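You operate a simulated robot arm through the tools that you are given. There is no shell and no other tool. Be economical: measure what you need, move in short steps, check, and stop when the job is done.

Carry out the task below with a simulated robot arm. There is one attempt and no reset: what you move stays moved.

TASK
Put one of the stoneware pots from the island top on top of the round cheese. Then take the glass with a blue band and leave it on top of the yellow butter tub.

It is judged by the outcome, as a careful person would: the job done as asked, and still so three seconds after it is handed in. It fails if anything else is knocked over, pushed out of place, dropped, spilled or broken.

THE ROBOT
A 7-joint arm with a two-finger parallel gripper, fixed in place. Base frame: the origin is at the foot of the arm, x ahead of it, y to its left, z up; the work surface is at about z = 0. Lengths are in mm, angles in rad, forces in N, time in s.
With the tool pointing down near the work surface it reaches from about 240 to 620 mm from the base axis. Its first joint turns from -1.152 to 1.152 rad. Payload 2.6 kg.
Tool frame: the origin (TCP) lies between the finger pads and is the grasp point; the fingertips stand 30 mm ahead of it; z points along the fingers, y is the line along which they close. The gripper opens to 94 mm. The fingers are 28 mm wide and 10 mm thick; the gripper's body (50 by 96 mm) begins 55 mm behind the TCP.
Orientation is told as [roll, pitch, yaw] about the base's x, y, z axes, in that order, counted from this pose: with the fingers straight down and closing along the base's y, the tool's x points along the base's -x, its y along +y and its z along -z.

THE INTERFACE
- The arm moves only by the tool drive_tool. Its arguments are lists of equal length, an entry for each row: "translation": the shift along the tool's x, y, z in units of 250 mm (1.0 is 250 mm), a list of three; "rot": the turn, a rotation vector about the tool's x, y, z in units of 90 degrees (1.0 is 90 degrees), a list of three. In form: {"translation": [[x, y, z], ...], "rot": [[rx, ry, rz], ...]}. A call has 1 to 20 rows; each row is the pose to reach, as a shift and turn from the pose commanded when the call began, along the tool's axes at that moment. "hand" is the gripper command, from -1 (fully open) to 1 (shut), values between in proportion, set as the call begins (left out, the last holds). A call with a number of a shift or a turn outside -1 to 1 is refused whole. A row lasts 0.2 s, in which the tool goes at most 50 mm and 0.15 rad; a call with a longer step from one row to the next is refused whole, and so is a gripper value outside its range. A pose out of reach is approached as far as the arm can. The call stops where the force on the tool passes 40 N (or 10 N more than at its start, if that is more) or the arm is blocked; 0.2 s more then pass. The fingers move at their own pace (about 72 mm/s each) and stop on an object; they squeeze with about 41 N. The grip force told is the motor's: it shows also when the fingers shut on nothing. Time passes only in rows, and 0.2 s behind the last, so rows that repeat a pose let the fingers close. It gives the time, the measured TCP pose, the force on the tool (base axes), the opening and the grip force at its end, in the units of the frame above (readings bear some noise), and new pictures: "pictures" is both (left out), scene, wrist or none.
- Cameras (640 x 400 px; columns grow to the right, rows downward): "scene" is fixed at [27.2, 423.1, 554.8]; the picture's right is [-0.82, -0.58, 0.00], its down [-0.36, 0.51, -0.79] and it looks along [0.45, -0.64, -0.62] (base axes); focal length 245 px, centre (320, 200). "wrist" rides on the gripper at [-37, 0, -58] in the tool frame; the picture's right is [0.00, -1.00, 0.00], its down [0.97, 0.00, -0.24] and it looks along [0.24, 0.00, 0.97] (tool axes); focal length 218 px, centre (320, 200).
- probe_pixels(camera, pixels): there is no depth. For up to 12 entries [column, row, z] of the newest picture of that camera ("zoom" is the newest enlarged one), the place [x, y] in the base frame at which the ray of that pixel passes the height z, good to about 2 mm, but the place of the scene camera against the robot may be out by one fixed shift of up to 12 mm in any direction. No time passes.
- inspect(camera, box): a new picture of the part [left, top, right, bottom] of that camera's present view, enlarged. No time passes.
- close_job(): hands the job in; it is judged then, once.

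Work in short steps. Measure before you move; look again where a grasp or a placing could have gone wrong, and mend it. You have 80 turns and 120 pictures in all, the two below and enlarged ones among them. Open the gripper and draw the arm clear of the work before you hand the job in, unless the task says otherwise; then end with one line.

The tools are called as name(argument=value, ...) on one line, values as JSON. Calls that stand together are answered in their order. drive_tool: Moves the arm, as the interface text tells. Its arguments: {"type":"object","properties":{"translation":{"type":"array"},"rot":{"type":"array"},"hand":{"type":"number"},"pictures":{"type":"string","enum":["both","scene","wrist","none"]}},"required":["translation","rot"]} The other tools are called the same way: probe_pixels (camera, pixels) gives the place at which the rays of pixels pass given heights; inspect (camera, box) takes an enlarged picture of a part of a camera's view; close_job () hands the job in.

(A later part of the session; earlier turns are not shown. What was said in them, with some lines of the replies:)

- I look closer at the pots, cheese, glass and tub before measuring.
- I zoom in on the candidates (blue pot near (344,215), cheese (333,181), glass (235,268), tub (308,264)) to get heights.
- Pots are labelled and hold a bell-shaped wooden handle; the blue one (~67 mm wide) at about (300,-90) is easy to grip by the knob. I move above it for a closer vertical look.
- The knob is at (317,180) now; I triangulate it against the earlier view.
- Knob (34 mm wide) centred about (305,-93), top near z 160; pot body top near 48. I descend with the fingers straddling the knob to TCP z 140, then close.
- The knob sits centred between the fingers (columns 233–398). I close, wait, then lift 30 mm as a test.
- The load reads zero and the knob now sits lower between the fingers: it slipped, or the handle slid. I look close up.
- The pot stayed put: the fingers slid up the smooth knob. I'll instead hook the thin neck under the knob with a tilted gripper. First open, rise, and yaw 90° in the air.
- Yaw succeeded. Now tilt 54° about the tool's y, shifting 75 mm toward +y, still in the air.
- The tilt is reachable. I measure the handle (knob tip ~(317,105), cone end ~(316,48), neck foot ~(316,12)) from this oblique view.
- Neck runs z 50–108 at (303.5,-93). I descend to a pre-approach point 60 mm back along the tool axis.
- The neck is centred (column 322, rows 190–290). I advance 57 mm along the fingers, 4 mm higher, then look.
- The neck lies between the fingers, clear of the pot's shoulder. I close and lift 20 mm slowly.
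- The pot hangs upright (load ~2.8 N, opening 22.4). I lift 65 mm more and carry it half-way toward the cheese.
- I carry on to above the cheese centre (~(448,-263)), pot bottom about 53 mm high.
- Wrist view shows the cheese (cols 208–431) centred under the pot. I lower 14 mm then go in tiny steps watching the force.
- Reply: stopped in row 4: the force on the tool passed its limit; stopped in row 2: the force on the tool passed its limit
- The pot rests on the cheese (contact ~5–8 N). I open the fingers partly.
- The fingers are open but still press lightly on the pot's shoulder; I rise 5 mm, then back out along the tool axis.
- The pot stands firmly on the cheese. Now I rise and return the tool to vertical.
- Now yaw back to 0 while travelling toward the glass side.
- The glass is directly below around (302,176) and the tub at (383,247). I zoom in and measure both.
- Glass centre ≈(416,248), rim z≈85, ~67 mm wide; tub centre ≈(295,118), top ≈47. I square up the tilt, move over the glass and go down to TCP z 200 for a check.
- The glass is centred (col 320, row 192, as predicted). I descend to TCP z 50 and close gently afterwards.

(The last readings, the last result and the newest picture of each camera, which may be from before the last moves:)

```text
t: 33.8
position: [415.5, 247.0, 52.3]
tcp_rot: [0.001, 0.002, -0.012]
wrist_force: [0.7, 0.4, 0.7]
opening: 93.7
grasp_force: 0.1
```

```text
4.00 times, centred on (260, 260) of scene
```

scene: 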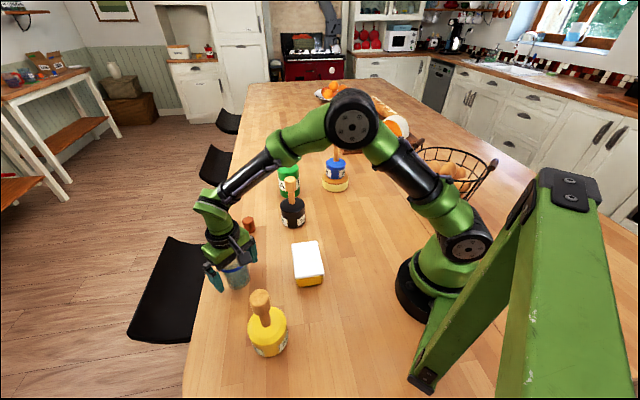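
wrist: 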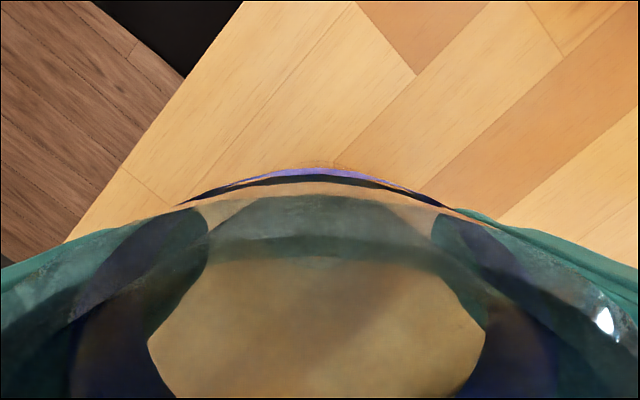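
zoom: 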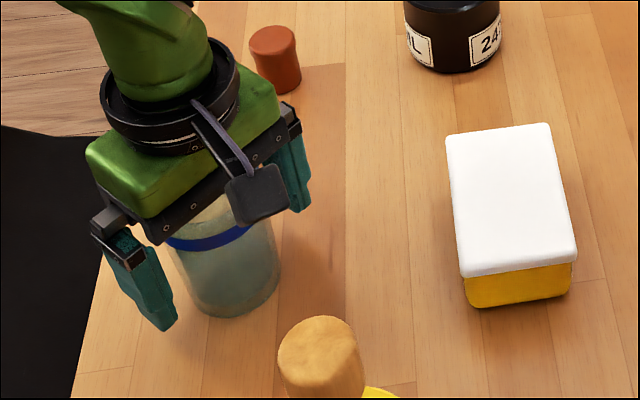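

The fingers straddle the glass with clearance. I close and then lift 15 mm to test.

drive_tool(translation=[[0, 0, 0], [0, 0, 0], [0, 0, 0], [0, 0, 0]], rot=[[0, 0, 0], [0, 0, 0], [0, 0, 0], [0, 0, 0]], hand=1, pictures="none")

drive_tool(translation=[[0, 0, -0.02], [0, 0, -0.04], [0, 0, -0.06], [0, 0, -0.06]], rot=[[0, 0, 0], [0, 0, 0], [0, 0, 0], [0, 0, 0]])

inspect(camera="scene", box=[190, 210, 330, 310])

```text
t: 34.8
position: [415.7, 245.9, 52.4]
tcp_rot: [-0.001, 0.002, -0.014]
wrist_force: [-0.3, 1.1, -0.3]
opening: 65.5
grasp_force: 40.8
```

```text
t: 35.8
position: [414.9, 249.1, 67.9]
tcp_rot: [0.0, -0.001, -0.014]
wrist_force: [-0.1, 0.7, -2.0]
opening: 65.1
grasp_force: 41.3
```

scene: 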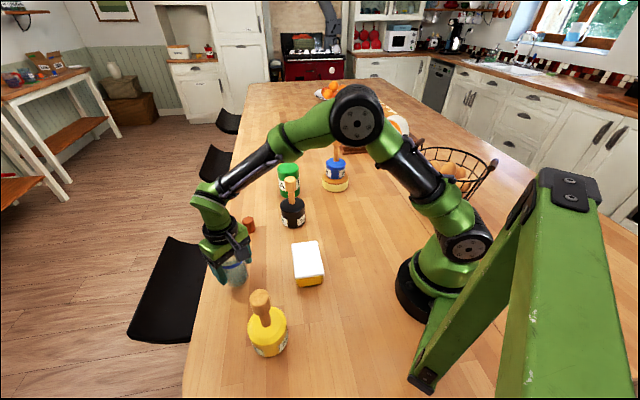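
wrist: 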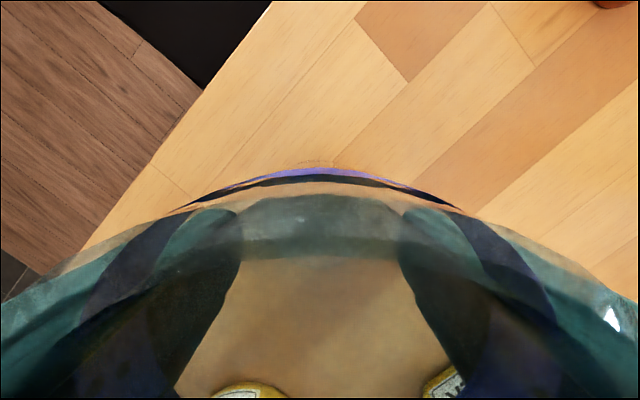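

```text
4.00 times, centred on (260, 260) of scene
```

zoom: 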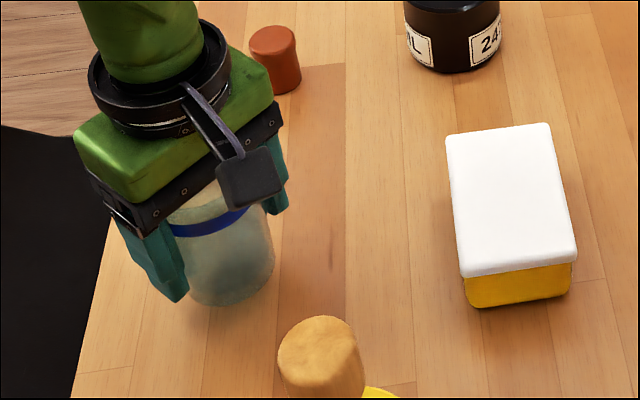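

The glass is held level (opening 65, load ~2 N). I raise 95 mm, then carry it smoothly toward the tub.

drive_tool(translation=[[0, 0, -0.03], [0, 0, -0.08], [0, 0, -0.15], [0, 0, -0.23], [0, 0, -0.31], [0, 0, -0.36], [0, 0, -0.38], [0, 0, -0.38]], rot=[[0, 0, 0], [0, 0, 0], [0, 0, 0], [0, 0, 0], [0, 0, 0], [0, 0, 0], [0, 0, 0], [0, 0, 0]], pictures="none")

drive_tool(translation=[[0.015, -0.016, 0], [0.045, -0.049, 0], [0.09, -0.098, 0], [0.145, -0.157, 0], [0.205, -0.222, 0], [0.265, -0.287, 0], [0.325, -0.352, 0], [0.385, -0.417, 0], [0.43, -0.466, 0], [0.46, -0.498, 0], [0.475, -0.514, 0], [0.48, -0.52, 0], [0.48, -0.52, 0]], rot=[[0, 0, 0], [0, 0, 0], [0, 0, 0], [0, 0, 0], [0, 0, 0], [0, 0, 0], [0, 0, 0], [0, 0, 0], [0, 0, 0], [0, 0, 0], [0, 0, 0], [0, 0, 0], [0, 0, 0]])

inspect(camera="scene", box=[240, 190, 360, 300])

```text
t: 37.6
position: [413.9, 248.6, 164.5]
tcp_rot: [-0.001, 0.001, -0.014]
wrist_force: [0.2, 0.0, -2.5]
opening: 65.4
grasp_force: 40.9
```

```text
t: 40.4
position: [293.2, 120.9, 164.1]
tcp_rot: [-0.001, 0.002, -0.014]
wrist_force: [0.1, 0.3, -2.2]
opening: 64.9
grasp_force: 41.3
```

scene: 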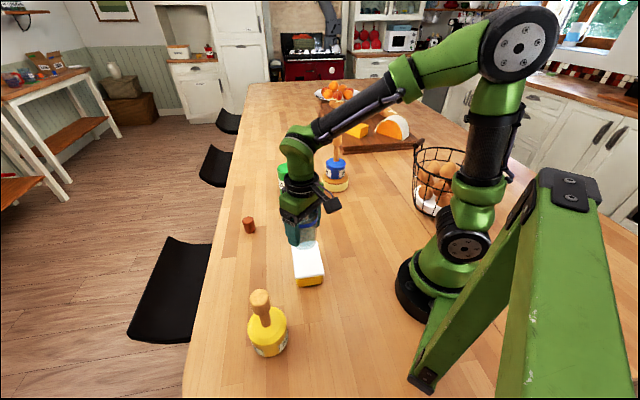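
wrist: 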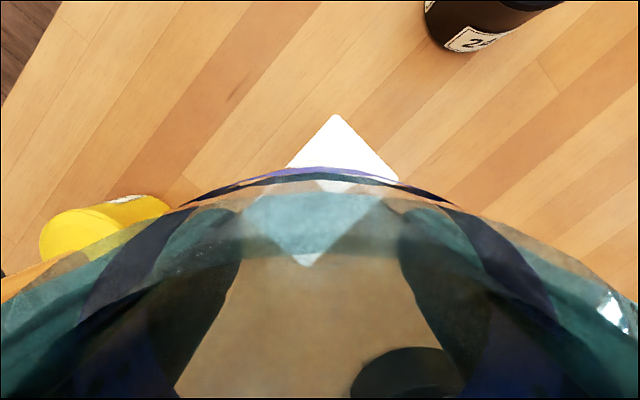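

```text
3.64 times, centred on (300, 245) of scene
```

zoom: 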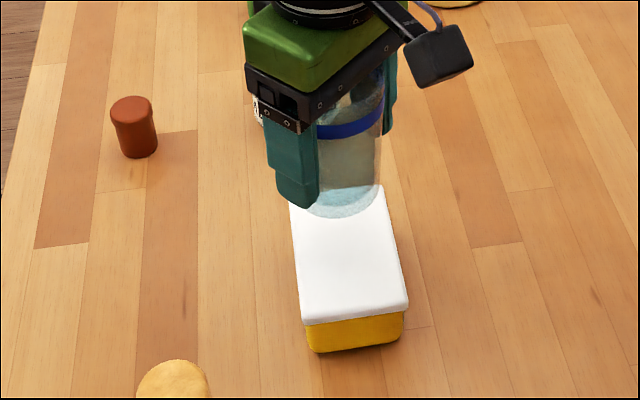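

I check the tub's visible far corner (336,114) and edge points to fix the tub centre exactly.

probe_pixels(camera="wrist", pixels=[[336, 114, 47], [290, 163, 47], [395, 178, 47], [336, 114, 52]])

probe_pixels(camera="zoom", pixels=[[303, 325, 47], [407, 303, 47], [379, 188, 47], [291, 205, 47]])

```text
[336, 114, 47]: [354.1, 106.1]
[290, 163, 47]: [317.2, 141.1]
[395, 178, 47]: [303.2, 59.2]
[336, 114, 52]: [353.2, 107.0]
```

```text
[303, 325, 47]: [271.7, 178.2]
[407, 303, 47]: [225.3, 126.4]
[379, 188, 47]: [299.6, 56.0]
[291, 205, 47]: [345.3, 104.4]
```

Tub centre ≈(294,118), within 3 mm of the glass. I correct and lower 55 mm, then finish by small steps.

drive_tool(translation=[[-0.004, -0.01, 0.02], [-0.004, -0.01, 0.06], [-0.004, -0.01, 0.1], [-0.004, -0.01, 0.14], [-0.004, -0.01, 0.18], [-0.004, -0.01, 0.205], [-0.004, -0.01, 0.215], [-0.004, -0.01, 0.215]], rot=[[0, 0, 0], [0, 0, 0], [0, 0, 0], [0, 0, 0], [0, 0, 0], [0, 0, 0], [0, 0, 0], [0, 0, 0]], pictures="none")

inspect(camera="scene", box=[260, 200, 350, 295])

```text
t: 42.2
position: [292.4, 117.2, 109.0]
tcp_rot: [0.0, 0.003, -0.014]
wrist_force: [0.1, 0.2, -2.1]
opening: 65.6
grasp_force: 40.7
```

```text
4.21 times, centred on (305, 248) of scene
```

zoom: 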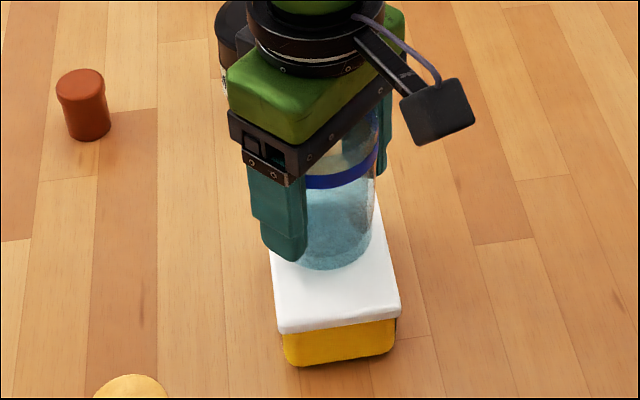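

Centred over the lid, ~10 mm above it. I lower in small steps, watching the force.

drive_tool(translation=[[0, 0, 0.008], [0, 0, 0.016], [0, 0, 0.022], [0, 0, 0.022]], rot=[[0, 0, 0], [0, 0, 0], [0, 0, 0], [0, 0, 0]], pictures="none")

drive_tool(translation=[[0, 0, 0.004], [0, 0, 0.008], [0, 0, 0.008]], rot=[[0, 0, 0], [0, 0, 0], [0, 0, 0]], pictures="none")

```text
t: 43.2
position: [294.4, 117.0, 103.9]
tcp_rot: [0.001, -0.004, -0.013]
wrist_force: [1.3, 0.1, 19.6]
opening: 64.8
grasp_force: 40.6
```

```text
t: 44.0
position: [293.3, 117.9, 102.2]
tcp_rot: [0.001, -0.001, -0.015]
wrist_force: [3.7, -0.5, 23.8]
opening: 64.3
grasp_force: 41.4
```

Contact is firm (~22 N), so I relieve 1.5 mm and look before releasing.

drive_tool(translation=[[0, 0, -0.004], [0, 0, -0.006], [0, 0, -0.006]], rot=[[0, 0, 0], [0, 0, 0], [0, 0, 0]], pictures="none")

inspect(camera="scene", box=[260, 200, 350, 295])

```text
t: 44.8
position: [293.3, 116.7, 103.9]
tcp_rot: [-0.002, 0.007, -0.013]
wrist_force: [0.0, -0.3, -1.3]
opening: 64.3
grasp_force: 41.0
```

```text
4.21 times, centred on (305, 248) of scene
```

zoom: 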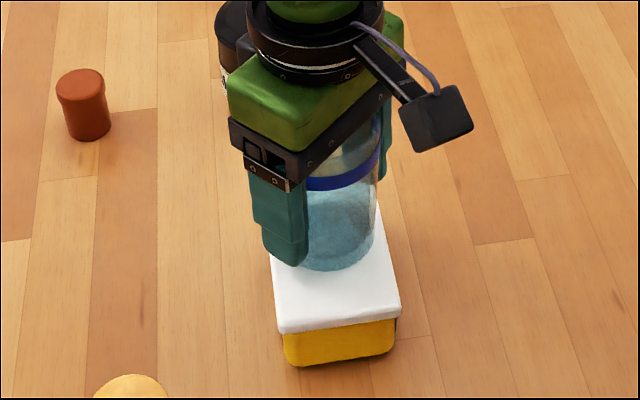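

The glass is centred on the lid and barely touching. I settle 0.7 mm and open.

drive_tool(translation=[[0, 0, 0.003], [0, 0, 0.003]], rot=[[0, 0, 0], [0, 0, 0]], pictures="none")

drive_tool(translation=[[0, 0, 0], [0, 0, 0], [0, 0, 0], [0, 0, 0]], rot=[[0, 0, 0], [0, 0, 0], [0, 0, 0], [0, 0, 0]], hand=-1)

```text
t: 45.4
position: [293.9, 116.8, 102.2]
tcp_rot: [-0.001, 0.003, -0.014]
wrist_force: [0.8, -0.1, -1.6]
opening: 64.2
grasp_force: 40.9
```

```text
t: 46.4
position: [292.9, 117.1, 103.2]
tcp_rot: [0.0, 0.0, -0.014]
wrist_force: [0.7, -0.6, 1.1]
opening: 94.0
grasp_force: 0.0
```

scene: 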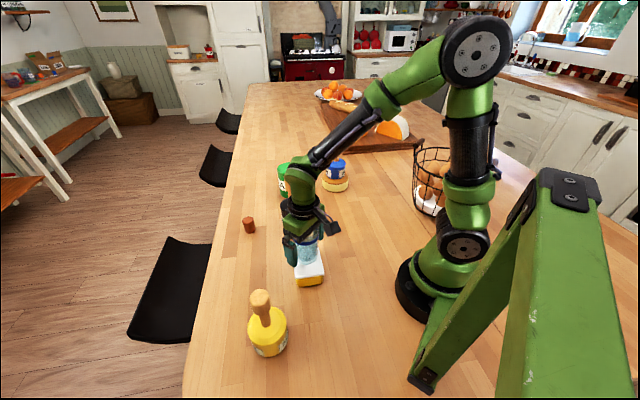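
wrist: 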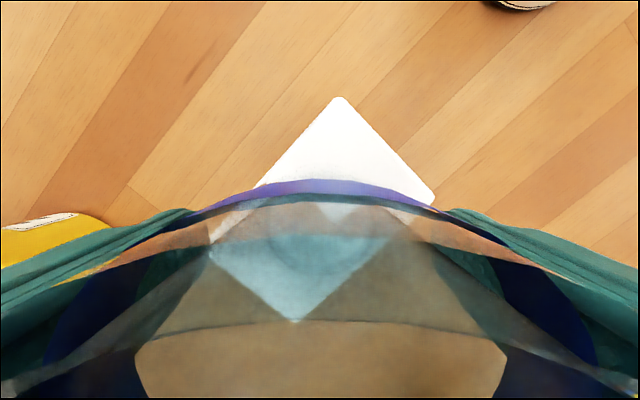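

Released. I rise straight up well clear and check.

drive_tool(translation=[[0, 0, -0.03], [0, 0, -0.1], [0, 0, -0.22], [0, 0, -0.38], [0, 0, -0.56], [0, 0, -0.74], [0, 0, -0.8], [0, 0, -0.8]], rot=[[0, 0, 0], [0, 0, 0], [0, 0, 0], [0, 0, 0], [0, 0, 0], [0, 0, 0], [0, 0, 0], [0, 0, 0]])

inspect(camera="scene", box=[200, 150, 380, 370])

inspect(camera="scene", box=[260, 200, 350, 295])

```text
t: 48.2
position: [294.4, 118.3, 304.1]
tcp_rot: [-0.002, -0.002, -0.012]
wrist_force: [-0.5, -0.8, -0.5]
opening: 93.8
grasp_force: 0.0
```

scene: 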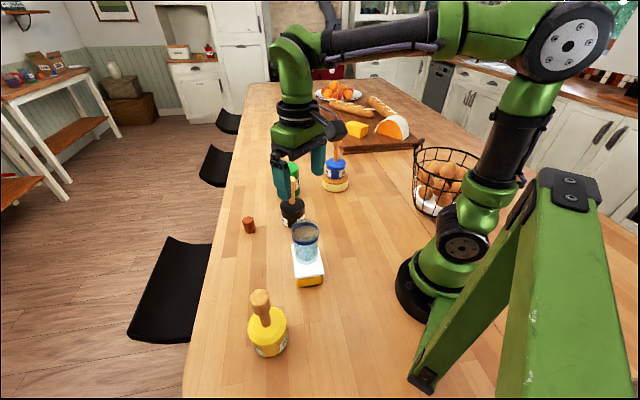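
wrist: 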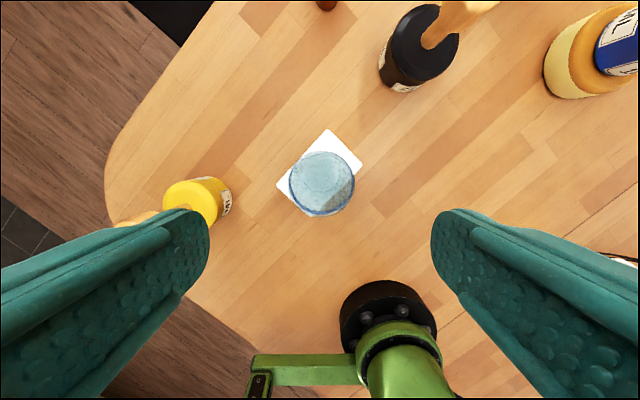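

```text
1.82 times, centred on (290, 260) of scene
```

zoom: 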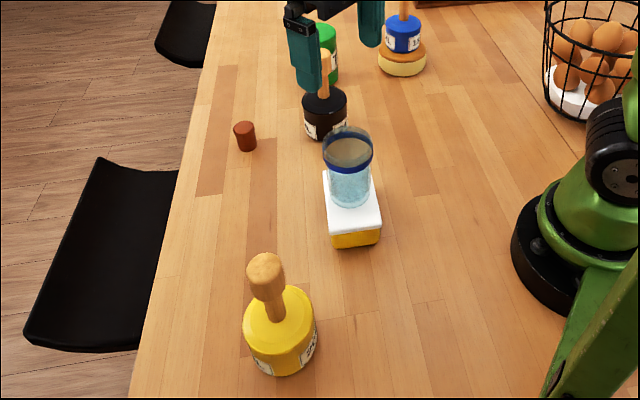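

```text
4.21 times, centred on (305, 248) of scene
```

zoom: 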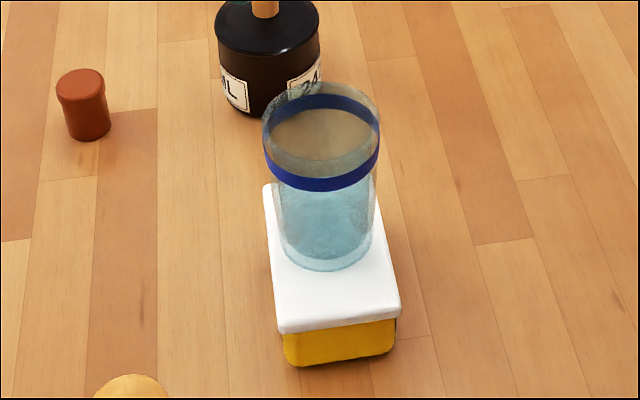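

The glass stands upright on the tub lid, the blue pot is on the cheese, the gripper is open and clear above, and nothing else has moved. I hand in.

close_job()

```text
The job is handed in.
```

The blue stoneware pot now stands on the round cheese, the blue-banded glass stands upright on the yellow butter tub, and the job is handed in.
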